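You operate a simulated robot arm through the tools that you are given. There is no shell and no other tool. Be economical: measure what you need, move in short steps, check, and stop when the job is done.

The job below is to be done with a simulated two-armed robot. You get a single attempt, and the scene is never put back.

TASK
On the fitters bench top, fold the striped cloth in half, so that it is half as wide.

It is judged by the outcome, as a careful person would: the job done as asked, and still so three seconds after it is handed in. It fails if anything else is knocked over, pushed out of place, dropped, spilled or broken. Flat cloth is picked up by pressing the open fingertips on it (5 to 10 N) and closing them slowly along it; thin cloth reads only 2 to 8 mm in the jaws.

THE ROBOT
Two 7-joint arms with two-finger parallel grippers on one trunk, on a base that drives. Base frame: it is fixed to the floor where the robot stands at the start and does not move with it; the origin is under the middle of the robot, x ahead of it, y to its left, z up. Lengths are in m, angles in degrees, forces in N, time in s.
The left shoulder is at the start at [0.07, 0.163, 1.12], the right one opposite. Places, roughly: fitters bench top [0.6, 0.2, 0.9]. Payload 3.43 kg a hand.
The TCP of each hand is the grasp point between the finger pads, 0.034 m short of the fingertips. In the tool frame z runs along the fingers and y along their closing line. The gripper opens to 0.128 m. The fingers are 0.024 m wide and 0.012 m thick; the gripper's body (0.048 by 0.13 m) begins 0.096 m behind the TCP.
Orientation is that of the tool frame in the base frame, as a unit quaternion [x, y, z, w]. With the fingers straight down and closing along the base's y, the tool's x points along the base's -x, its y along +y and its z along -z.

THE INTERFACE
- The arms move only by the tool apply_moves. It takes "left_commands", "right_commands" or both (then of equal length, played together; a hand with none holds still); each is a list of rows, each a list of 3 entries, a list of its own where there are three numbers: the finger opening in m, from 0 to 0.128, then the shift along the tool's x, y, z in units of 30 mm (1.0 is 30 mm), then the turn, a rotation vector about the tool's x, y, z in units of 5 degrees (1.0 is 5 degrees). In form: [[fingers, [x, y, z], [rx, ry, rz]], ...]. A call has 1 to 8 rows; each row shifts and turns the commanded pose from where the row before left it, along the tool's axes as they then stand. A call with a number of a shift or a turn outside -1 to 1 is refused whole. A row lasts 0.2 s, in which the tool goes at most 0.05 m and 8.6 degrees; a call with a longer step from one row to the next is refused whole, and so is a gripper value outside its range. A pose out of reach is approached as far as the arm can. The call stops where the force on the tool passes 40 N (or 10 N more than at its start, if that is more) or the arm is blocked; 0.2 s more then pass. Each finger travels about 0.153 m/s and halts on what it meets, pressing with about 31 N; the grip force reading is that of the motor and also rises with nothing between the fingers. The clock runs only during rows and for 0.2 s after the last one: add rows that do not move to give the fingers time. It gives the time, the measured TCP pose, the force on the tool (base axes), the opening and the grip force at its end, in the units of the frame above (readings bear some noise).
- Cameras (640 x 400 px; columns grow to the right, rows downward): "scene" is now at [0.1279, 0.035, 1.3432]; the picture's right is [0.41, -0.91, -0.00], its down [-0.58, -0.26, -0.77] and it looks along [0.71, 0.32, -0.63] (base axes); focal length 214 px, centre (320, 200). "left" rides on the left gripper at [0.076, 0.011, -0.16] in its tool frame; the picture's right is [-0.15, 0.99, 0.00], its down [-0.88, -0.13, -0.46] and it looks along [-0.45, -0.07, 0.89] (tool axes); focal length 234 px, centre (320, 200). "right" rides on the right gripper at [0.076, -0.011, -0.16] in its tool frame; the picture's right is [0.15, 0.99, 0.00], its down [-0.88, 0.13, -0.46] and it looks along [-0.45, 0.07, 0.89] (tool axes); focal length 234 px, centre (320, 200). There is no depth. A picture from a camera that has moved, and an enlarged one, comes with that camera's place and axes in the base frame and with its lens.
- grab_frame(camera): a new picture of that camera. It takes no simulated time.
- move_column(by): slides the trunk up (or, below 0, down) by that many m; the arms and the scene camera ride with it, the base frame stays. It gives what a move gives, with no picture.
- steer(legs): drives the robot by 1 to 6 legs, each [ahead, left, turn to the left] in m, m and degrees, along the robot's own axes; the way and the turn of a leg run together, so that a leg with both is an arc; at most 1.5 m and 180 degrees a leg. The arms and the cameras ride along, it lands a little off, and it stops where it bumps. It gives what a move gives.
- head_to(pan, tilt): turns the head with the scene camera to pan (to the left, within 86 degrees either way) and tilt (down, from -29 to 69), counted from straight ahead of the robot. It gives what a move gives.
- close_up(camera, box): a new picture of the part [left, top, right, bottom] of that camera's present view, enlarged. It takes no simulated time.
- sign_off(): hands the job in; it is judged then, once.

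Work in short steps. Places have to be worked out from the pictures, the camera data and where the tool is seen: move nearer, look again, correct. Check each grasp and each placing, and mend what went wrong. You have 120 turns and 100 pictures in all, those below and enlarged ones among them. Open the grippers and draw the arms clear of the work before you hand the job in, unless the task says otherwise; then end with one line.

The tools are called after "Emit:" as a command line: name --argument value ..., lists and objects as JSON in quotes. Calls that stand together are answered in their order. apply_moves: Moves the arms, as the interface text tells. Its arguments: {"type":"object","properties":{"left_commands":{"type":"array","items":{"type":"array"}},"right_commands":{"type":"array","items":{"type":"array"}}},"required":[]} The other tools are called the same way: move_column (by) slides the trunk up or down; steer (legs) drives the base; head_to (pan, tilt) turns the head that bears the scene camera; grab_frame (camera) takes a picture; close_up (camera, box) takes an enlarged picture of a part of a camera's view; sign_off () hands the job in.

At the start:

```text
t: 0.0
left_tool_pos: [0.6477, 0.3192, 1.0389]
left_orientation: [-0.001, 1.0, 0.0, 0.0]
left_contact_force: [0.7, -0.7, 0.2]
left_finger_gap: 0.1281
left_grip_force: 0.1
right_tool_pos: [0.671, -0.2864, 1.068]
right_orientation: [0.0, 1.0, 0.0, 0.001]
right_contact_force: [-0.2, -0.6, -0.6]
right_finger_gap: 0.128
right_grip_force: 0.2
trunk travel left (down, up): [-0.6, 0.34]
robot x, y, heading: [0.0013, -0.0029, -0.0]
head pan, tilt: [24.1, 39.3]
```

scene: 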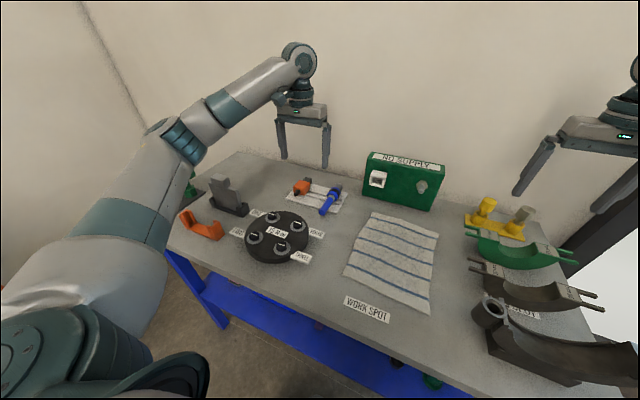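
right: 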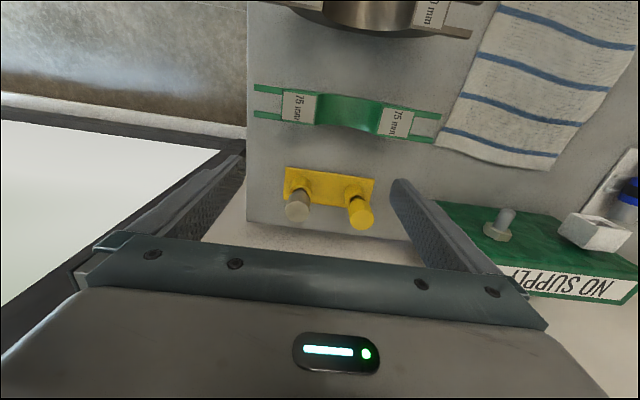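
left: 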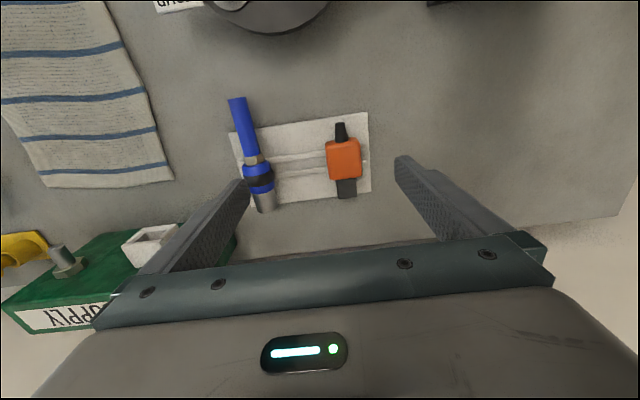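

The two views agree on a surface height near z≈0.875. That puts the cloth at about x 0.41–0.66, y −0.10–0.10. The near edge is too close for my hands, so I back the base off and look again.

Emit:
steer --legs '[[-0.13, 0, 0]]'

Emit:
head_to --pan 0 --tilt 42

Emit:
grab_frame --camera "scene"

```text
t: 1.3
left_tool_pos: [0.5181, 0.3198, 1.0393]
left_orientation: [0.0, 1.0, 0.0, 0.0]
left_contact_force: [0.3, 0.3, 0.3]
left_finger_gap: 0.1278
left_grip_force: 0.0
right_tool_pos: [0.5422, -0.2875, 1.0668]
right_orientation: [0.0, 1.0, -0.001, -0.001]
right_contact_force: [0.3, -0.6, 0.4]
right_finger_gap: 0.1278
right_grip_force: 0.1
trunk travel left (down, up): [-0.6, 0.34]
robot x, y, heading: [-0.127, -0.0004, -0.1]
head pan, tilt: [24.1, 39.3]
```

```text
t: 2.2
left_tool_pos: [0.5179, 0.3189, 1.0376]
left_orientation: [-0.002, 1.0, 0.001, -0.001]
left_contact_force: [-0.6, -0.1, 0.4]
left_finger_gap: 0.1279
left_grip_force: 0.0
right_tool_pos: [0.5423, -0.2886, 1.0657]
right_orientation: [0.0, 1.0, 0.001, -0.002]
right_contact_force: [0.2, -0.4, 0.2]
right_finger_gap: 0.1279
right_grip_force: 0.0
trunk travel left (down, up): [-0.6, 0.34]
robot x, y, heading: [-0.1289, -0.0014, -0.1]
head pan, tilt: [0.0, 42.0]
```

```text
96 pictures are left
camera scene: at [0.0045, 0.0003, 1.3392], right [0.0, -1.0, 0.0], down [-0.67, 0.0, -0.74], along [0.74, 0.0, -0.67], focal length 214 px, centre (320, 200)
```

scene: 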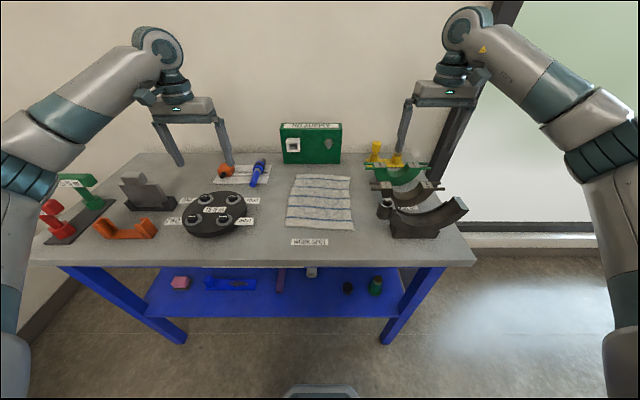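

Emit:
close_up --camera "scene" --box '[220, 120, 476, 280]'

Emit:
grab_frame --camera "left"

Emit:
grab_frame --camera "right"

```text
2.50 times, centred on (348, 200) of scene
camera zoom: at [0.0045, 0.0003, 1.3392], right [0.0, -1.0, 0.0], down [-0.67, 0.0, -0.74], along [0.74, 0.0, -0.67], focal length 536 px, centre (250, 200)
```

zoom: 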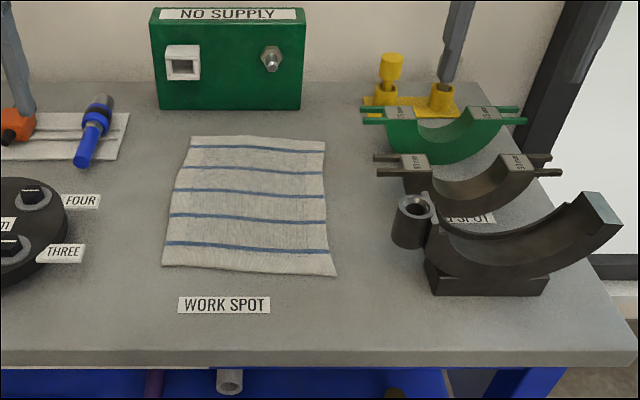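

```text
94 pictures are left
camera left: at [0.4418, 0.3319, 1.1986], right [0.15, 0.99, 0.0], down [0.88, -0.13, 0.45], along [0.45, -0.07, -0.89], focal length 234 px, centre (320, 200)
```

left: 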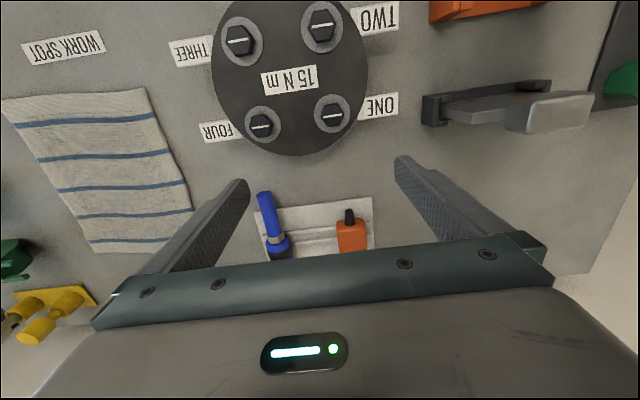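

```text
93 pictures are left
camera right: at [0.4669, -0.299, 1.2261], right [-0.15, 0.99, 0.0], down [0.88, 0.13, 0.45], along [0.45, 0.07, -0.89], focal length 234 px, centre (320, 200)
```

right: 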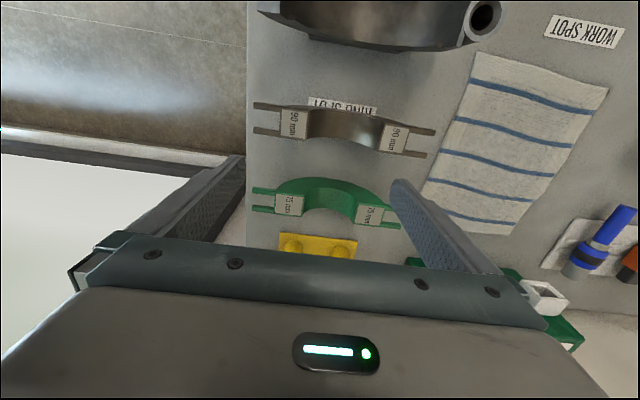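

Three views fix the cloth at z≈0.862. Its left edge runs from (.417,.102) to (.675,.087) and its right edge from (.402,−.099) to (.661,−.111). I'll fold left over right, with the left hand on the near end of the left edge and the right hand on the far end. I bring both hands over with small openings.

Emit:
apply_moves --left_commands '[[0.026, [0.3, -1, 0], [0, 0, 0]], [0.026, [0.3, -1, 0], [0, 0, 0]], [0.026, [0.3, -1, 0], [0, 0, 0]], [0.026, [0.3, -1, 0], [0, 0, 0]], [0.026, [0.3, -1, 0], [0, 0, 0]], [0.026, [0.3, -1, 0], [0, 0, 0]], [0.026, [0.3, -1, 0], [0, 0, 0]], [0.026, [0.33, -1, 0], [0, 0, 0]]]' --right_commands '[[0.026, [-0.43, 1, 0], [0, 0, 0]], [0.026, [-0.43, 1, 0], [0, 0, 0]], [0.026, [-0.43, 1, 0], [0, 0, 0]], [0.026, [-0.43, 1, 0], [0, 0, 0]], [0.026, [-0.43, 1, 0], [0, 0, 0]], [0.026, [-0.43, 1, 0], [0, 0, 0]], [0.026, [-0.43, 1, 0], [0, 0, 0]], [0.026, [-0.42, 1, 0], [0, 0, 0]]]'

Emit:
grab_frame --camera "scene"

```text
t: 4.0
left_tool_pos: [0.4453, 0.0828, 1.0382]
left_orientation: [-0.001, 1.0, -0.002, -0.001]
left_contact_force: [-0.4, 0.7, -0.2]
left_finger_gap: 0.0258
left_grip_force: 0.0
right_tool_pos: [0.6454, -0.0453, 1.0675]
right_orientation: [0.0, 1.0, -0.001, 0.0]
right_contact_force: [0.3, -0.7, -0.5]
right_finger_gap: 0.026
right_grip_force: 0.0
trunk travel left (down, up): [-0.6, 0.34]
robot x, y, heading: [-0.1308, 0.0009, -0.1]
head pan, tilt: [0.0, 42.0]
```

```text
92 pictures are left
camera scene: at [0.004, 0.0015, 1.3393], right [0.0, -1.0, 0.0], down [-0.67, 0.0, -0.74], along [0.74, 0.0, -0.67], focal length 214 px, centre (320, 200)
```

scene: 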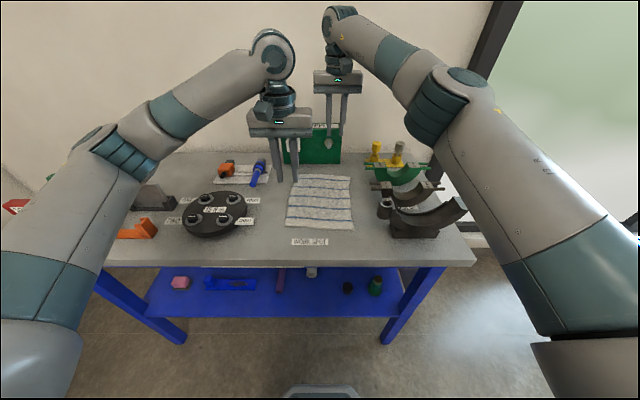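

Both arms are clear of each other. I move the right hand sideways to its spot, then lower both hands to about 30 mm above contact.

Emit:
apply_moves --left_commands '[[0.026, [0, -0.2, 0], [0, 0, 0]], [0.026, [0, 0, 0], [0, 0, 0]], [0.026, [0, 0, 0], [0, 0, 0]], [0.026, [0, 0, 0], [0, 0, 0]], [0.026, [0, 0, 0.9], [0, 0, 0]], [0.026, [0, 0, 0.9], [0, 0, 0]], [0.026, [0, 0, 0.9], [0, 0, 0]], [0.026, [0, 0, 0.9], [0, 0, 0]]]' --right_commands '[[0.026, [0, 0.92, 0.2], [0, 0, 0]], [0.026, [0, 0.92, 0.2], [0, 0, 0]], [0.026, [0, 0.92, 0.2], [0, 0, 0]], [0.026, [0, 0.92, 0.2], [0, 0, 0]], [0.026, [0, 0, 0.95], [0, 0, 0]], [0.026, [0, 0, 0.95], [0, 0, 0]], [0.026, [0, 0, 0.95], [0, 0, 0]], [0.026, [0, 0, 0.95], [0, 0, 0]]]'

Emit:
close_up --camera "scene" --box '[240, 120, 400, 260]'

Emit:
grab_frame --camera "left"

Emit:
grab_frame --camera "right"

```text
t: 5.8
left_tool_pos: [0.4466, 0.0756, 0.9326]
left_orientation: [-0.001, 1.0, 0.0, 0.0]
left_contact_force: [-0.6, 0.5, 0.4]
left_finger_gap: 0.026
left_grip_force: 0.1
right_tool_pos: [0.6339, 0.0477, 0.928]
right_orientation: [0.001, 1.0, 0.0, -0.001]
right_contact_force: [0.2, 0.0, 0.6]
right_finger_gap: 0.0259
right_grip_force: 0.1
right hand out of reach, approached as far as the arm can: row 3, 4
trunk travel left (down, up): [-0.6, 0.34]
robot x, y, heading: [-0.1306, 0.0012, -0.0]
head pan, tilt: [0.0, 42.0]
```

```text
2.86 times, centred on (320, 190) of scene
camera zoom: at [0.0051, 0.0004, 1.3392], right [0.0, -1.0, 0.0], down [-0.67, 0.0, -0.74], along [0.74, 0.0, -0.67], focal length 613 px, centre (320, 229)
```

zoom: 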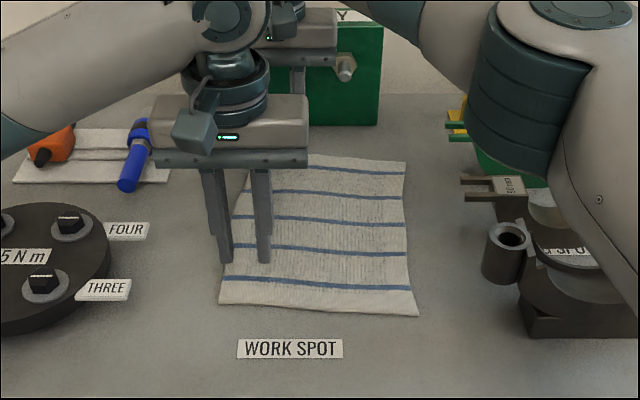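

```text
90 pictures are left
camera left: at [0.3705, 0.087, 1.0917], right [0.15, 0.99, 0.0], down [0.88, -0.13, 0.45], along [0.45, -0.07, -0.89], focal length 234 px, centre (320, 200)
```

left: 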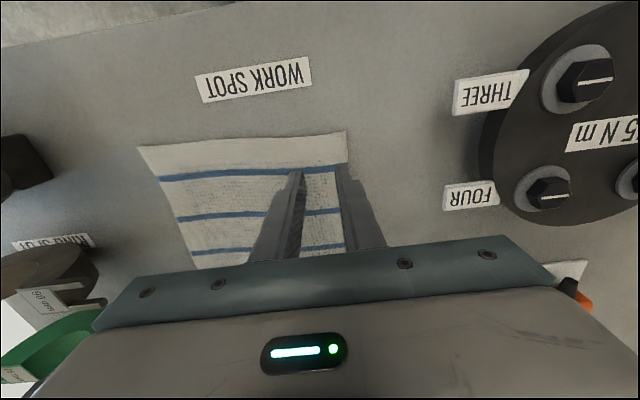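

```text
89 pictures are left
camera right: at [0.5592, 0.036, 1.0878], right [-0.15, 0.99, 0.0], down [0.88, 0.13, 0.45], along [0.45, 0.07, -0.89], focal length 234 px, centre (320, 200)
```

right: 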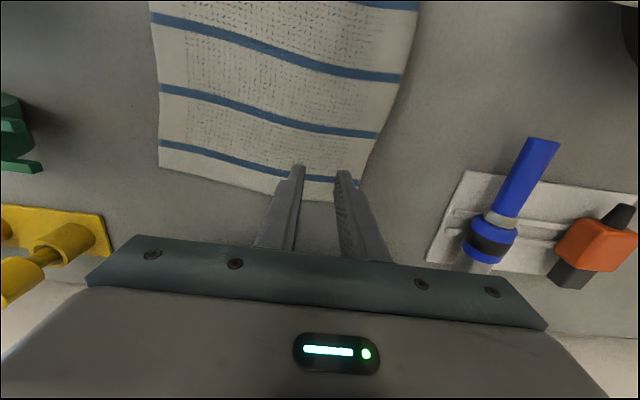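

The left hand is well placed. The right hand stopped short at y=.048, where the edge is at y≈.093, so I shift it about 21 mm further out at this lower height.

Emit:
apply_moves --right_commands '[[0.026, [0, 0.35, 0], [0, 0, 0]], [0.026, [0, 0.35, 0], [0, 0, 0]], [0.026, [0, 0, 0], [0, 0, 0]]]'

```text
t: 6.6
left_tool_pos: [0.4449, 0.0754, 0.9309]
left_orientation: [0.0, 1.0, -0.001, 0.0]
left_contact_force: [-0.8, 0.3, -0.3]
left_finger_gap: 0.026
left_grip_force: 0.1
right_tool_pos: [0.6331, 0.068, 0.9298]
right_orientation: [0.001, 1.0, 0.001, 0.0]
right_contact_force: [0.7, 0.4, -0.3]
right_finger_gap: 0.0257
right_grip_force: 0.1
trunk travel left (down, up): [-0.6, 0.34]
robot x, y, heading: [-0.1322, 0.0036, 0.2]
head pan, tilt: [0.0, 42.0]
```

Now both hands are placed, so I lower them in small steps toward contact, which I expect at TCP z≈0.896.

Emit:
apply_moves --left_commands '[[0.026, [0, 0, 0.45], [0, 0, 0]], [0.026, [0, 0, 0.45], [0, 0, 0]], [0.026, [0, 0, 0], [0, 0, 0]]]' --right_commands '[[0.026, [0, 0, 0.45], [0, 0, 0]], [0.026, [0, 0, 0.45], [0, 0, 0]], [0.026, [0, 0, 0], [0, 0, 0]]]'

```text
t: 7.4
left_tool_pos: [0.445, 0.0743, 0.9041]
left_orientation: [0.0, 1.0, 0.0, 0.0]
left_contact_force: [-0.7, 0.1, 0.2]
left_finger_gap: 0.0257
left_grip_force: 0.1
right_tool_pos: [0.6346, 0.0683, 0.9042]
right_orientation: [0.0, 1.0, 0.0, 0.0]
right_contact_force: [-0.1, 0.3, 0.4]
right_finger_gap: 0.0263
right_grip_force: 0.1
trunk travel left (down, up): [-0.6, 0.34]
robot x, y, heading: [-0.128, 0.002, 0.1]
head pan, tilt: [0.0, 42.0]
```

No contact yet at z=.904, so I continue in 3 mm steps.

Emit:
apply_moves --left_commands '[[0.026, [0, 0, 0.1], [0, 0, 0]], [0.026, [0, 0, 0.1], [0, 0, 0]], [0.026, [0, 0, 0], [0, 0, 0]]]' --right_commands '[[0.026, [0, 0, 0.1], [0, 0, 0]], [0.026, [0, 0, 0.1], [0, 0, 0]], [0.026, [0, 0, 0], [0, 0, 0]]]'

```text
t: 8.2
left_tool_pos: [0.444, 0.0745, 0.8991]
left_orientation: [-0.002, 1.0, 0.0, 0.0]
left_contact_force: [1.5, 0.4, 4.1]
left_finger_gap: 0.0258
left_grip_force: 0.1
right_tool_pos: [0.6345, 0.069, 0.8982]
right_orientation: [0.0, 1.0, 0.0, -0.001]
right_contact_force: [1.1, -0.4, 5.8]
right_finger_gap: 0.0258
right_grip_force: 0.1
trunk travel left (down, up): [-0.6, 0.34]
robot x, y, heading: [-0.1296, -0.0009, -0.0]
head pan, tilt: [0.0, 42.0]
```

Contact is made: 4 N on the left and 6 N on the right. I press the left a touch more and close both slowly.

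Emit:
apply_moves --left_commands '[[0.026, [0, 0, 0.04], [0, 0, 0]], [0.022, [0, 0, 0], [0, 0, 0]], [0.018, [0, 0, 0], [0, 0, 0]], [0.014, [0, 0, 0], [0, 0, 0]], [0.01, [0, 0, 0], [0, 0, 0]], [0.006, [0, 0, 0], [0, 0, 0]], [0.002, [0, 0, 0], [0, 0, 0]], [0.0, [0, 0, 0], [0, 0, 0]]]' --right_commands '[[0.026, [0, 0, 0.02], [0, 0, 0]], [0.022, [0, 0, 0], [0, 0, 0]], [0.018, [0, 0, 0], [0, 0, 0]], [0.014, [0, 0, 0], [0, 0, 0]], [0.01, [0, 0, 0], [0, 0, 0]], [0.006, [0, 0, 0], [0, 0, 0]], [0.002, [0, 0, 0], [0, 0, 0]], [0.0, [0, 0, 0], [0, 0, 0]]]'

Emit:
close_up --camera "left" --box '[200, 100, 440, 250]'

Emit:
close_up --camera "right" --box '[200, 100, 440, 250]'

```text
t: 10.0
left_tool_pos: [0.4434, 0.0738, 0.8986]
left_orientation: [-0.001, 1.0, 0.0, 0.001]
left_contact_force: [0.3, 1.2, 8.4]
left_finger_gap: 0.0
left_grip_force: 31.3
right_tool_pos: [0.6347, 0.0696, 0.8984]
right_orientation: [0.0, 1.0, -0.001, 0.001]
right_contact_force: [-1.4, 0.2, 9.2]
right_finger_gap: 0.0047
right_grip_force: 31.0
trunk travel left (down, up): [-0.6, 0.34]
robot x, y, heading: [-0.1296, -0.0013, 0.0]
head pan, tilt: [0.0, 42.0]
```

```text
2.67 times, centred on (320, 175) of left
camera zoom: at [0.3668, 0.0861, 1.0581], right [0.14, 0.99, 0.0], down [0.88, -0.13, 0.46], along [0.45, -0.07, -0.89], focal length 624 px, centre (320, 267)
```

zoom: 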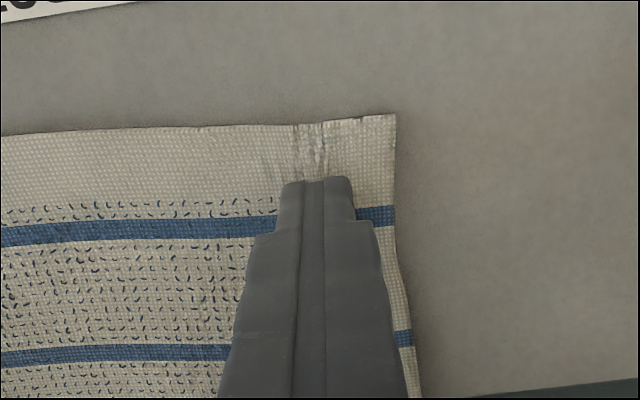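

```text
2.67 times, centred on (320, 175) of right
camera zoom: at [0.557, 0.0574, 1.0568], right [-0.15, 0.99, 0.0], down [0.88, 0.13, 0.46], along [0.45, 0.07, -0.89], focal length 624 px, centre (320, 267)
```

zoom: 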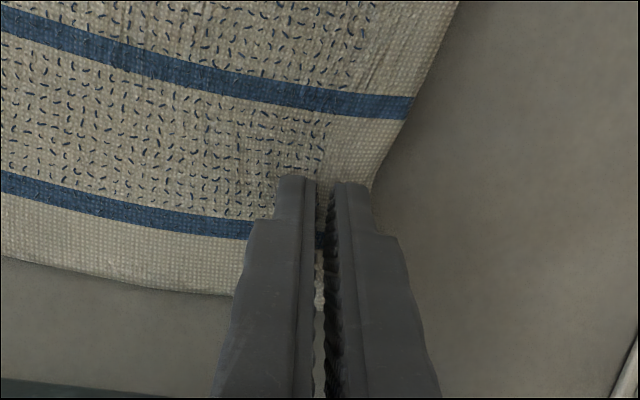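

The right hand holds cloth (4.7 mm), but the left slipped and closed on nothing. I lift the left a little, open it wider, press again and close more slowly.

Emit:
apply_moves --left_commands '[[0.0, [0, 0, -0.35], [0, 0, 0]], [0.036, [0, -0.15, 0], [0, 0, 0]], [0.036, [0, 0, 0], [0, 0, 0]], [0.036, [0, 0, 0.2], [0, 0, 0]], [0.036, [0, 0, 0.15], [0, 0, 0]], [0.036, [0, 0, 0.03], [0, 0, 0]], [0.036, [0, 0, 0], [0, 0, 0]]]'

```text
t: 11.6
left_tool_pos: [0.4429, 0.0703, 0.8978]
left_orientation: [-0.001, 1.0, -0.001, 0.001]
left_contact_force: [2.9, 0.1, 11.7]
left_finger_gap: 0.0358
left_grip_force: 0.1
right_tool_pos: [0.6325, 0.0695, 0.8975]
right_orientation: [0.001, 1.0, 0.0, 0.001]
right_contact_force: [-0.4, 0.9, 9.7]
right_finger_gap: 0.0044
right_grip_force: 31.6
trunk travel left (down, up): [-0.6, 0.34]
robot x, y, heading: [-0.1308, -0.0016, -0.2]
head pan, tilt: [0.0, 42.0]
```

The left presses at 11.7 N, so I ease it slightly and close slowly.

Emit:
apply_moves --left_commands '[[0.034, [0, 0, -0.02], [0, 0, 0]], [0.032, [0, 0, 0], [0, 0, 0]], [0.03, [0, 0, 0], [0, 0, 0]], [0.028, [0, 0, 0], [0, 0, 0]], [0.026, [0, 0, 0], [0, 0, 0]], [0.024, [0, 0, 0], [0, 0, 0]], [0.022, [0, 0, 0], [0, 0, 0]], [0.02, [0, 0, 0], [0, 0, 0]]]'

Emit:
close_up --camera "left" --box '[200, 100, 440, 250]'

```text
t: 13.4
left_tool_pos: [0.4428, 0.0698, 0.8956]
left_orientation: [-0.001, 1.0, 0.0, 0.002]
left_contact_force: [-0.2, -0.5, 17.2]
left_finger_gap: 0.0195
left_grip_force: 0.1
right_tool_pos: [0.6323, 0.0687, 0.8982]
right_orientation: [0.0, 1.0, -0.001, 0.001]
right_contact_force: [0.2, -0.4, 8.1]
right_finger_gap: 0.0045
right_grip_force: 30.9
trunk travel left (down, up): [-0.6, 0.34]
robot x, y, heading: [-0.1283, 0.0008, -0.0]
head pan, tilt: [0.0, 42.0]
```

```text
2.67 times, centred on (320, 175) of left
camera zoom: at [0.3662, 0.0816, 1.0576], right [0.15, 0.99, 0.0], down [0.88, -0.13, 0.46], along [0.45, -0.07, -0.89], focal length 624 px, centre (320, 267)
```

zoom: 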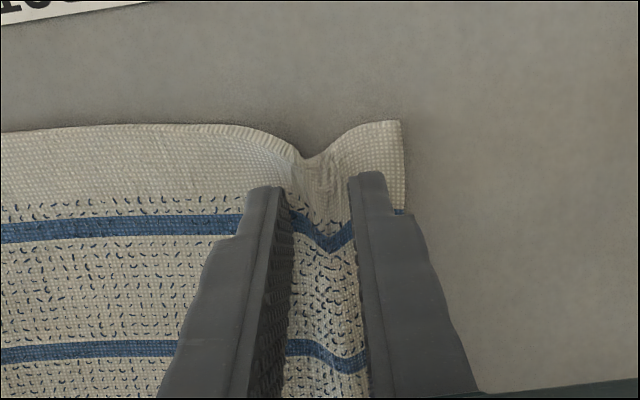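

A ridge of cloth is rising between the left fingers. I ease the press a little and finish closing.

Emit:
apply_moves --left_commands '[[0.018, [0, 0, -0.03], [0, 0, 0]], [0.015, [0, 0, 0], [0, 0, 0]], [0.012, [0, 0, 0], [0, 0, 0]], [0.009, [0, 0, 0], [0, 0, 0]], [0.006, [0, 0, 0], [0, 0, 0]], [0.003, [0, 0, 0], [0, 0, 0]], [0.0, [0, 0, 0], [0, 0, 0]], [0.0, [0, 0, 0], [0, 0, 0]]]'

Emit:
close_up --camera "left" --box '[200, 100, 440, 250]'

```text
t: 15.2
left_tool_pos: [0.4439, 0.0688, 0.8977]
left_orientation: [-0.001, 1.0, 0.0, 0.001]
left_contact_force: [0.3, 0.5, 7.3]
left_finger_gap: 0.0039
left_grip_force: 30.6
right_tool_pos: [0.6322, 0.0692, 0.8974]
right_orientation: [-0.001, 1.0, 0.0, 0.001]
right_contact_force: [-0.6, -0.8, 10.6]
right_finger_gap: 0.0047
right_grip_force: 30.5
trunk travel left (down, up): [-0.6, 0.34]
robot x, y, heading: [-0.1334, -0.0013, -0.0]
head pan, tilt: [0.0, 42.0]
```

```text
2.67 times, centred on (320, 175) of left
camera zoom: at [0.3667, 0.0814, 1.0582], right [0.15, 0.99, 0.0], down [0.88, -0.13, 0.46], along [0.45, -0.07, -0.89], focal length 624 px, centre (320, 267)
```

zoom: 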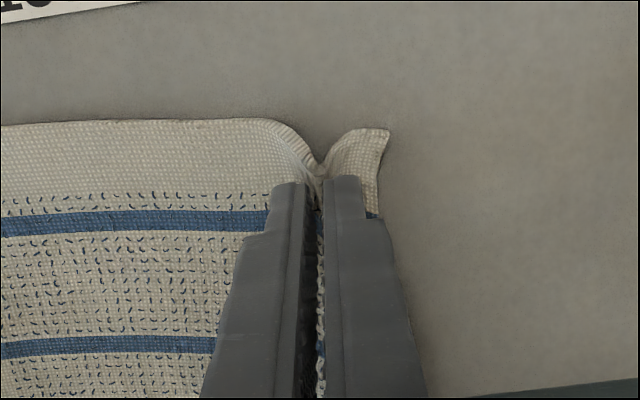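

Both hands now hold cloth. I lift and arc toward the right, stopping near the midpoint to check.

Emit:
apply_moves --left_commands '[[0.0, [0, 0, -0.5], [0, 0, 0]], [0.0, [0, -0.17, -0.6], [0, 0, 0]], [0.0, [0.03, -0.6, -0.6], [0, 0, 0]], [0.0, [0.03, -0.7, -0.3], [0, 0, 0]], [0.0, [0.03, -0.7, 0], [0, 0, 0]], [0.0, [0, 0, 0], [0, 0, 0]]]' --right_commands '[[0.0, [0, 0, -0.5], [0, 0, 0]], [0.0, [0, -0.2, -0.6], [0, 0, 0]], [0.0, [0.03, -0.65, -0.6], [0, 0, 0]], [0.0, [0.03, -0.75, -0.3], [0, 0, 0]], [0.0, [0.03, -0.77, 0], [0, 0, 0]], [0.0, [0, 0, 0], [0, 0, 0]]]'

Emit:
close_up --camera "scene" --box '[240, 120, 400, 260]'

Emit:
grab_frame --camera "left"

Emit:
grab_frame --camera "right"

```text
t: 16.6
left_tool_pos: [0.4436, 0.0042, 0.9586]
left_orientation: [-0.001, 1.0, -0.001, 0.001]
left_contact_force: [0.0, 0.2, -0.4]
left_finger_gap: 0.0039
left_grip_force: 31.1
right_tool_pos: [0.631, -0.0027, 0.9556]
right_orientation: [0.0, 1.0, -0.001, 0.0]
right_contact_force: [-0.5, 0.3, -0.4]
right_finger_gap: 0.0035
right_grip_force: 31.0
trunk travel left (down, up): [-0.6, 0.34]
robot x, y, heading: [-0.1278, 0.0004, 0.1]
head pan, tilt: [0.0, 42.0]
```

```text
2.86 times, centred on (320, 190) of scene
camera zoom: at [0.0038, 0.0016, 1.3393], right [0.0, -1.0, 0.0], down [-0.67, 0.0, -0.74], along [0.74, 0.0, -0.67], focal length 613 px, centre (320, 229)
```

zoom: 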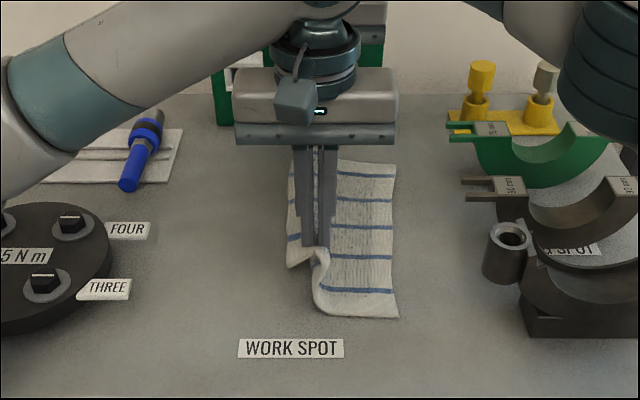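

```text
83 pictures are left
camera left: at [0.3667, 0.0173, 1.118], right [0.14, 0.99, 0.0], down [0.88, -0.13, 0.46], along [0.45, -0.07, -0.89], focal length 234 px, centre (320, 200)
```

left: 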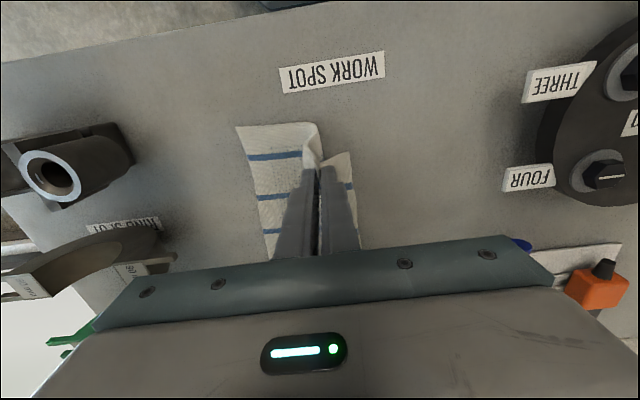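

```text
82 pictures are left
camera right: at [0.5554, -0.0131, 1.1147], right [-0.15, 0.99, 0.0], down [0.88, 0.13, 0.46], along [0.45, 0.07, -0.89], focal length 234 px, centre (320, 200)
```

right: 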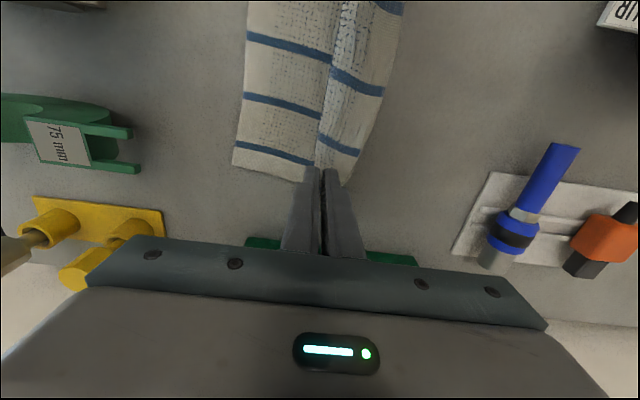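

The flap outside the fingers is 2–3 cm and would end up folded back on top. I lay the half back down along the same path so I can re-grip right at the edge.

Emit:
apply_moves --left_commands '[[0.0, [-0.03, 0.7, 0], [0, 0, 0]], [0.0, [-0.03, 0.7, 0.3], [0, 0, 0]], [0.0, [-0.03, 0.65, 0.6], [0, 0, 0]], [0.0, [0, 0.27, 0.6], [0, 0, 0]], [0.0, [0, 0.05, 0.35], [0, 0, 0]], [0.0, [0, 0, 0], [0, 0, 0]]]' --right_commands '[[0.0, [-0.03, 0.77, 0], [0, 0, 0]], [0.0, [-0.03, 0.75, 0.3], [0, 0, 0]], [0.0, [-0.03, 0.7, 0.6], [0, 0, 0]], [0.0, [0, 0.3, 0.6], [0, 0, 0]], [0.0, [0, 0.05, 0.3], [0, 0, 0]], [0.0, [0, 0, 0], [0, 0, 0]]]'

Emit:
apply_moves --left_commands '[[0.02, [0, 0, 0], [0, 0, 0]], [0.03, [0, 0, 0], [0, 0, 0]], [0.03, [0, 0, -1], [0, 0, 0]], [0.03, [0, 0, -0.5], [0, 0, 0]]]' --right_commands '[[0.02, [0, 0, 0], [0, 0, 0]], [0.03, [0, 0, 0], [0, 0, 0]], [0.03, [0, 0, -1], [0, 0, 0]], [0.03, [0, 0, -0.5], [0, 0, 0]]]'

Emit:
grab_frame --camera "left"

Emit:
grab_frame --camera "right"

Emit:
close_up --camera "scene" --box '[240, 120, 400, 260]'

```text
t: 18.0
left_tool_pos: [0.4449, 0.0759, 0.9011]
left_orientation: [-0.001, 1.0, 0.001, 0.0]
left_contact_force: [0.8, -0.2, 0.4]
left_finger_gap: 0.0042
left_grip_force: 31.0
right_tool_pos: [0.6331, 0.074, 0.9014]
right_orientation: [0.0, 1.0, 0.0, 0.0]
right_contact_force: [-1.3, -0.3, 0.5]
right_finger_gap: 0.0034
right_grip_force: 31.0
trunk travel left (down, up): [-0.6, 0.34]
robot x, y, heading: [-0.1311, -0.0028, 0.1]
head pan, tilt: [0.0, 42.0]
```

```text
t: 19.0
left_tool_pos: [0.444, 0.0773, 0.9455]
left_orientation: [0.0, 1.0, 0.0, -0.001]
left_contact_force: [-0.8, 0.3, 0.4]
left_finger_gap: 0.0299
left_grip_force: 0.0
right_tool_pos: [0.6342, 0.0736, 0.9477]
right_orientation: [0.0, 1.0, 0.0, 0.0]
right_contact_force: [-0.1, -0.8, 0.4]
right_finger_gap: 0.0298
right_grip_force: 0.1
trunk travel left (down, up): [-0.6, 0.34]
robot x, y, heading: [-0.1264, -0.0016, 0.1]
head pan, tilt: [0.0, 42.0]
```

```text
81 pictures are left
camera left: at [0.3684, 0.0874, 1.1065], right [0.15, 0.99, 0.0], down [0.88, -0.13, 0.45], along [0.45, -0.07, -0.89], focal length 234 px, centre (320, 200)
```

left: 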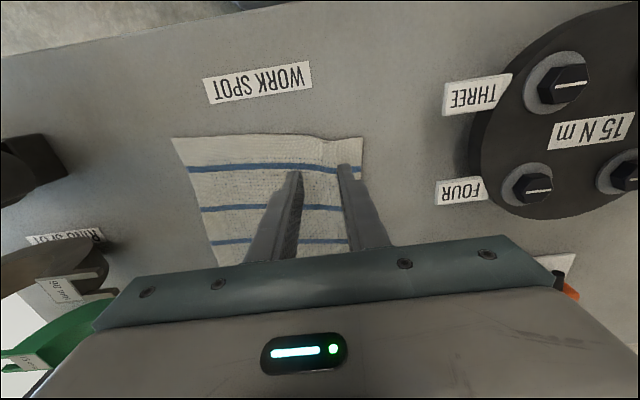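

```text
80 pictures are left
camera right: at [0.5584, 0.0619, 1.1074], right [-0.15, 0.99, 0.0], down [0.88, 0.13, 0.46], along [0.45, 0.07, -0.89], focal length 234 px, centre (320, 200)
```

right: 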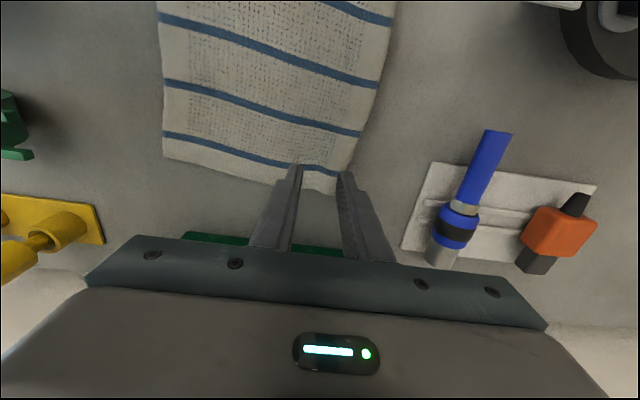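

```text
2.86 times, centred on (320, 190) of scene
camera zoom: at [0.004, 0.0004, 1.3392], right [0.0, -1.0, 0.0], down [-0.67, 0.0, -0.74], along [0.74, 0.0, -0.67], focal length 613 px, centre (320, 229)
```

zoom: 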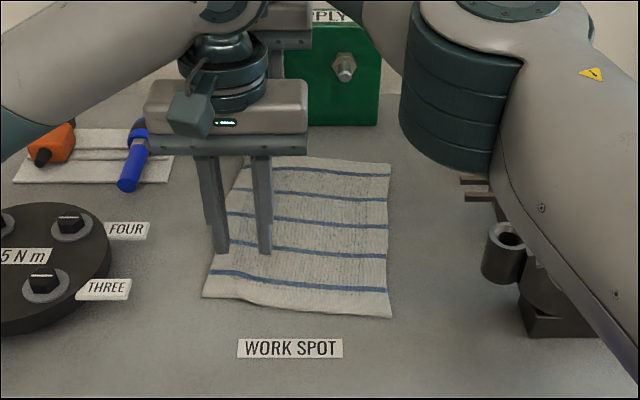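

On release the cloth springs flat, which helps, though it shifted about +2 cm in y. The left edge is now at y≈.118 (x=.444) and .105 (x=.634). I re-grip with the outer finger right at the edge.

Emit:
apply_moves --left_commands '[[0.03, [0, 0.46, 0], [0, 0, 0]], [0.03, [0, 0.46, 0], [0, 0, 0]], [0.03, [0, 0, 0.7], [0, 0, 0]], [0.03, [0, 0, 0.65], [0, 0, 0]], [0.03, [0, 0, 0.1], [0, 0, 0]], [0.03, [0, 0, 0.1], [0, 0, 0]], [0.03, [0, 0, 0], [0, 0, 0]]]' --right_commands '[[0.03, [0, 0.31, 0], [0, 0, 0]], [0.03, [0, 0.31, 0], [0, 0, 0]], [0.03, [0, 0, 0.7], [0, 0, 0]], [0.03, [0, 0, 0.7], [0, 0, 0]], [0.03, [0, 0, 0.1], [0, 0, 0]], [0.03, [0, 0, 0.1], [0, 0, 0]], [0.03, [0, 0, 0], [0, 0, 0]]]'

Emit:
close_up --camera "left" --box '[200, 100, 440, 250]'

Emit:
close_up --camera "right" --box '[200, 100, 440, 250]'

```text
t: 20.6
left_tool_pos: [0.4435, 0.1023, 0.9004]
left_orientation: [-0.001, 1.0, 0.001, 0.0]
left_contact_force: [-0.4, -1.3, 0.6]
left_finger_gap: 0.0301
left_grip_force: 0.1
right_tool_pos: [0.6303, 0.0919, 0.8989]
right_orientation: [0.0, 1.0, 0.0, 0.0]
right_contact_force: [-1.3, 0.2, 1.5]
right_finger_gap: 0.0298
right_grip_force: 0.0
right hand out of reach, approached as far as the arm can: row 2
trunk travel left (down, up): [-0.6, 0.34]
robot x, y, heading: [-0.1339, -0.0023, 0.1]
head pan, tilt: [0.0, 42.0]
```

```text
2.67 times, centred on (320, 175) of left
camera zoom: at [0.3676, 0.1146, 1.0603], right [0.15, 0.99, 0.0], down [0.88, -0.13, 0.46], along [0.45, -0.07, -0.89], focal length 624 px, centre (320, 267)
```

zoom: 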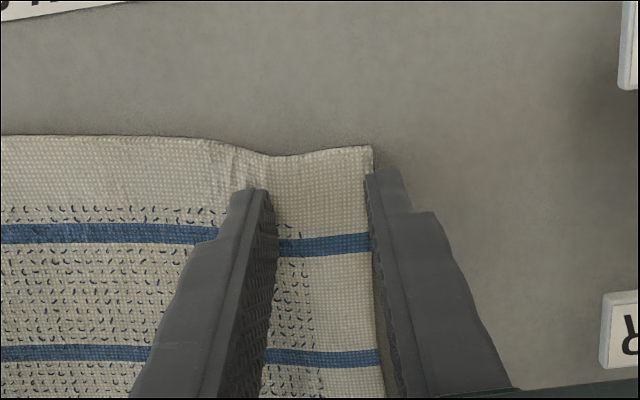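

```text
2.67 times, centred on (320, 175) of right
camera zoom: at [0.5548, 0.0805, 1.0575], right [-0.15, 0.99, 0.0], down [0.88, 0.13, 0.46], along [0.45, 0.07, -0.89], focal length 624 px, centre (320, 267)
```

zoom: 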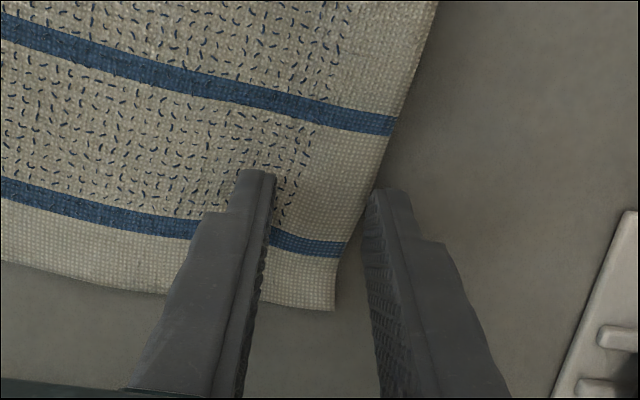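

The left edge touches the outer finger. The right hand is about 5 mm too far out, so I shift it in and press both down.

Emit:
apply_moves --left_commands '[[0.03, [0, 0, 0], [0, 0, 0]], [0.03, [0, 0, 0.1], [0, 0, 0]], [0.03, [0, 0, 0], [0, 0, 0]]]' --right_commands '[[0.03, [0, -0.15, -0.05], [0, 0, 0]], [0.03, [0, 0, 0.13], [0, 0, 0]], [0.03, [0, 0, 0], [0, 0, 0]]]'

```text
t: 21.4
left_tool_pos: [0.4439, 0.1031, 0.8982]
left_orientation: [-0.001, 1.0, 0.0, 0.0]
left_contact_force: [0.8, -0.3, 4.0]
left_finger_gap: 0.0297
left_grip_force: 0.2
right_tool_pos: [0.6301, 0.0875, 0.8966]
right_orientation: [0.0, 1.0, 0.0, 0.001]
right_contact_force: [2.9, 0.0, 7.7]
right_finger_gap: 0.0296
right_grip_force: 0.0
trunk travel left (down, up): [-0.6, 0.34]
robot x, y, heading: [-0.1305, -0.0014, -0.1]
head pan, tilt: [0.0, 42.0]
```

Presses read 4 N and 8 N. I add a little on the left and close both slowly.

Emit:
apply_moves --left_commands '[[0.028, [0, 0, 0.06], [0, 0, 0]], [0.026, [0, 0, 0], [0, 0, 0]], [0.024, [0, 0, 0], [0, 0, 0]], [0.022, [0, 0, 0], [0, 0, 0]], [0.02, [0, 0, 0], [0, 0, 0]], [0.018, [0, 0, 0], [0, 0, 0]], [0.016, [0, 0, 0], [0, 0, 0]], [0.014, [0, 0, 0], [0, 0, 0]]]' --right_commands '[[0.028, [0, 0, 0.02], [0, 0, 0]], [0.026, [0, 0, 0], [0, 0, 0]], [0.024, [0, 0, 0], [0, 0, 0]], [0.022, [0, 0, 0], [0, 0, 0]], [0.02, [0, 0, 0], [0, 0, 0]], [0.018, [0, 0, 0], [0, 0, 0]], [0.016, [0, 0, 0], [0, 0, 0]], [0.014, [0, 0, 0], [0, 0, 0]]]'

Emit:
close_up --camera "left" --box '[200, 100, 440, 250]'

Emit:
close_up --camera "right" --box '[200, 100, 440, 250]'

```text
t: 23.2
left_tool_pos: [0.4427, 0.1025, 0.8969]
left_orientation: [0.0, 1.0, 0.001, 0.001]
left_contact_force: [2.4, -0.3, 12.9]
left_finger_gap: 0.014
left_grip_force: 0.1
right_tool_pos: [0.6287, 0.0882, 0.8965]
right_orientation: [0.001, 1.0, 0.0, 0.002]
right_contact_force: [-1.7, 2.0, 13.5]
right_finger_gap: 0.0154
right_grip_force: 0.5
trunk travel left (down, up): [-0.6, 0.34]
robot x, y, heading: [-0.1294, -0.004, 0.0]
head pan, tilt: [0.0, 42.0]
```

```text
2.67 times, centred on (320, 175) of left
camera zoom: at [0.3659, 0.1149, 1.0577], right [0.15, 0.99, 0.0], down [0.88, -0.13, 0.46], along [0.45, -0.07, -0.89], focal length 624 px, centre (320, 267)
```

zoom: 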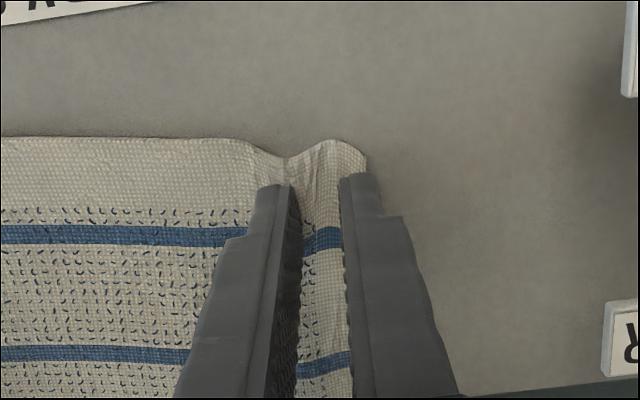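

```text
2.67 times, centred on (320, 175) of right
camera zoom: at [0.5522, 0.076, 1.0563], right [-0.15, 0.99, 0.0], down [0.88, 0.13, 0.46], along [0.45, 0.07, -0.89], focal length 624 px, centre (320, 267)
```

zoom: 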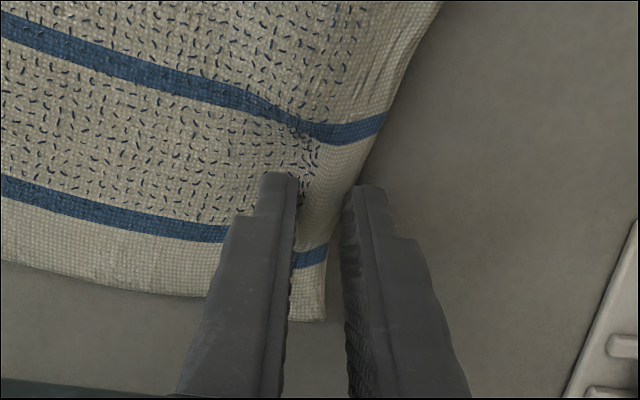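

Both edges are curling up between the fingers. I finish closing slowly.

Emit:
apply_moves --left_commands '[[0.012, [0, 0, -0.02], [0, 0, 0]], [0.01, [0, 0, 0], [0, 0, 0]], [0.008, [0, 0, 0], [0, 0, 0]], [0.006, [0, 0, 0], [0, 0, 0]], [0.004, [0, 0, 0], [0, 0, 0]], [0.002, [0, 0, 0], [0, 0, 0]], [0.0, [0, 0, 0], [0, 0, 0]], [0.0, [0, 0, 0], [0, 0, 0]]]' --right_commands '[[0.012, [0, 0, -0.02], [0, 0, 0]], [0.01, [0, 0, 0], [0, 0, 0]], [0.008, [0, 0, 0], [0, 0, 0]], [0.006, [0, 0, 0], [0, 0, 0]], [0.004, [0, 0, 0], [0, 0, 0]], [0.002, [0, 0, 0], [0, 0, 0]], [0.0, [0, 0, 0], [0, 0, 0]], [0.0, [0, 0, 0], [0, 0, 0]]]'

Emit:
close_up --camera "left" --box '[200, 100, 440, 250]'

Emit:
close_up --camera "right" --box '[200, 100, 440, 250]'

```text
t: 25.0
left_tool_pos: [0.4436, 0.1018, 0.8972]
left_orientation: [-0.001, 1.0, 0.0, 0.001]
left_contact_force: [3.2, -0.9, 10.9]
left_finger_gap: 0.0037
left_grip_force: 30.9
right_tool_pos: [0.6276, 0.086, 0.8979]
right_orientation: [0.0, 1.0, 0.0, 0.001]
right_contact_force: [-4.2, -3.0, 8.2]
right_finger_gap: 0.0042
right_grip_force: 31.6
trunk travel left (down, up): [-0.6, 0.34]
robot x, y, heading: [-0.1294, 0.0032, 0.1]
head pan, tilt: [0.0, 42.0]
```

```text
2.67 times, centred on (320, 175) of left
camera zoom: at [0.3663, 0.1147, 1.0578], right [0.15, 0.99, 0.0], down [0.88, -0.13, 0.46], along [0.45, -0.07, -0.89], focal length 624 px, centre (320, 267)
```

zoom: 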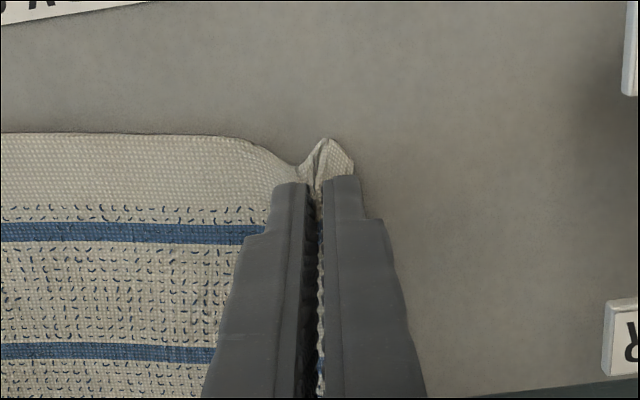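

```text
2.67 times, centred on (320, 175) of right
camera zoom: at [0.5526, 0.0751, 1.0563], right [-0.15, 0.99, 0.0], down [0.88, 0.13, 0.46], along [0.45, 0.07, -0.89], focal length 624 px, centre (320, 267)
```

zoom: 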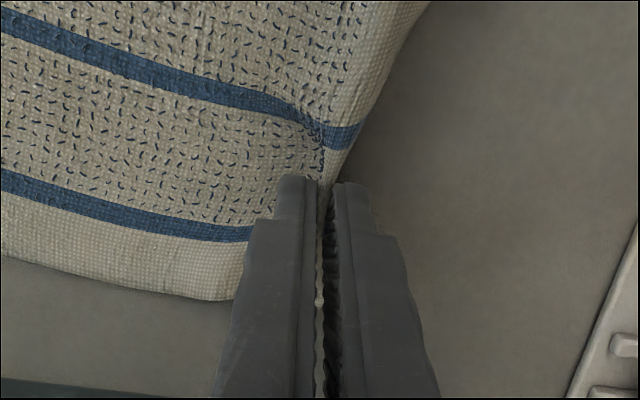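

Both edge grips are tight. I arc both hands about 16 cm to the right around the fold line, stopping with the tips about 3 cm above the table.

Emit:
apply_moves --left_commands '[[0.0, [0, -0.17, -1], [0, 0, 0]], [0.0, [0.06, -0.67, -0.83], [0, 0, 0]], [0.0, [0.06, -0.83, -0.43], [0, 0, 0]], [0.0, [0.06, -1, -0.13], [0, 0, 0]], [0.0, [0.06, -1, 0.2], [0, 0, 0]], [0.0, [0.06, -0.73, 0.47], [0, 0, 0]], [0.0, [0.06, -0.66, 0.73], [0, 0, 0]], [0.0, [0, 0, 0], [0, 0, 0]]]' --right_commands '[[0.0, [0, -0.17, -1], [0, 0, 0]], [0.0, [0.06, -0.67, -0.83], [0, 0, 0]], [0.0, [0.06, -0.83, -0.43], [0, 0, 0]], [0.0, [0.06, -1, -0.13], [0, 0, 0]], [0.0, [0.06, -1, 0.2], [0, 0, 0]], [0.0, [0.06, -0.73, 0.47], [0, 0, 0]], [0.0, [0.06, -0.66, 0.73], [0, 0, 0]], [0.0, [0, 0, 0], [0, 0, 0]]]'

Emit:
close_up --camera "scene" --box '[240, 120, 400, 260]'

Emit:
grab_frame --camera "left"

Emit:
grab_frame --camera "right"

```text
t: 26.8
left_tool_pos: [0.4343, -0.0481, 0.9266]
left_orientation: [-0.001, 1.0, 0.0, 0.001]
left_contact_force: [1.3, 0.2, 0.0]
left_finger_gap: 0.0036
left_grip_force: 31.3
right_tool_pos: [0.619, -0.0641, 0.9278]
right_orientation: [0.0, 1.0, -0.001, -0.001]
right_contact_force: [-1.8, 0.7, 0.7]
right_finger_gap: 0.0039
right_grip_force: 31.2
trunk travel left (down, up): [-0.6, 0.34]
robot x, y, heading: [-0.1309, -0.0005, -0.2]
head pan, tilt: [0.0, 42.0]
```

```text
2.86 times, centred on (320, 190) of scene
camera zoom: at [0.0035, 0.0015, 1.3394], right [0.0, -1.0, 0.0], down [-0.67, 0.0, -0.74], along [0.74, 0.0, -0.67], focal length 613 px, centre (320, 229)
```

zoom: 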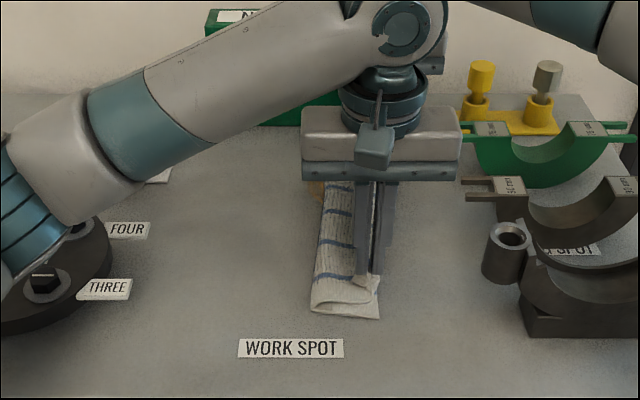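

```text
71 pictures are left
camera left: at [0.3587, -0.0359, 1.0872], right [0.14, 0.99, 0.0], down [0.88, -0.13, 0.46], along [0.45, -0.07, -0.89], focal length 234 px, centre (320, 200)
```

left: 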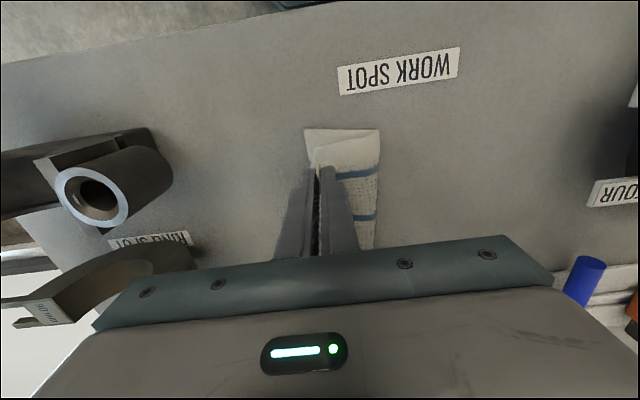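

```text
70 pictures are left
camera right: at [0.543, -0.0761, 1.0864], right [-0.15, 0.99, 0.0], down [0.88, 0.13, 0.46], along [0.45, 0.07, -0.89], focal length 234 px, centre (320, 200)
```

right: 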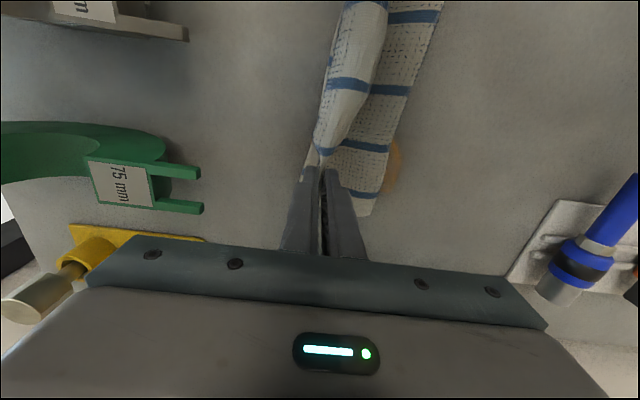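

The half is over, and an orange patch has appeared beside the fold that was hidden under the cloth. I look closer before releasing.

Emit:
close_up --camera "right" --box '[240, 0, 480, 240]'

Emit:
close_up --camera "left" --box '[240, 100, 440, 260]'

Emit:
close_up --camera "scene" --box '[290, 150, 370, 210]'

```text
1.67 times, centred on (360, 120) of right
camera zoom: at [0.543, -0.0761, 1.0864], right [-0.15, 0.99, 0.0], down [0.88, 0.13, 0.46], along [0.45, 0.07, -0.89], focal length 390 px, centre (253, 333)
```

zoom: 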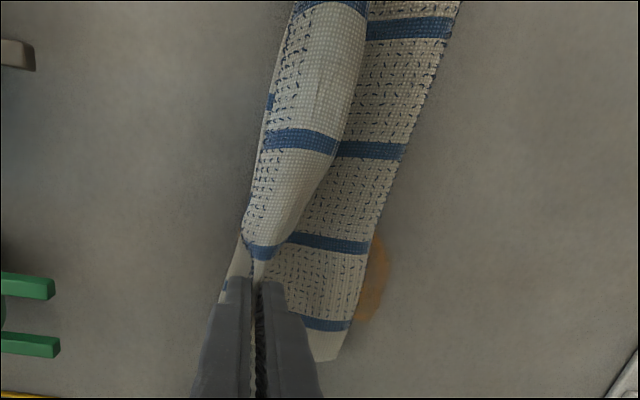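

```text
2.50 times, centred on (340, 180) of left
camera zoom: at [0.3587, -0.0359, 1.0872], right [0.14, 0.99, 0.0], down [0.88, -0.13, 0.46], along [0.45, -0.07, -0.89], focal length 585 px, centre (270, 250)
```

zoom: 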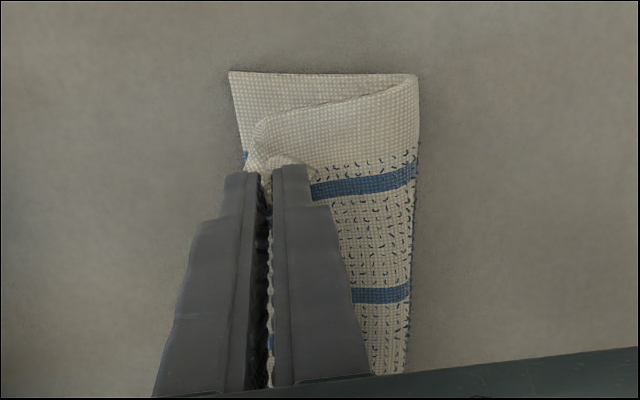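

```text
6.67 times, centred on (330, 180) of scene
camera zoom: at [0.0035, 0.0015, 1.3394], right [0.0, -1.0, 0.0], down [-0.67, 0.0, -0.74], along [0.74, 0.0, -0.67], focal length 1430 px, centre (253, 333)
```

zoom: 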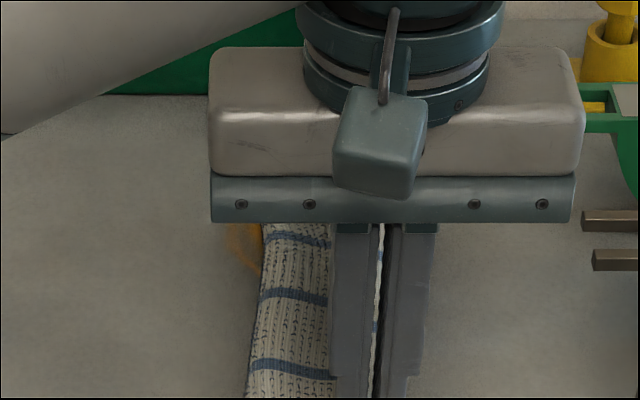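

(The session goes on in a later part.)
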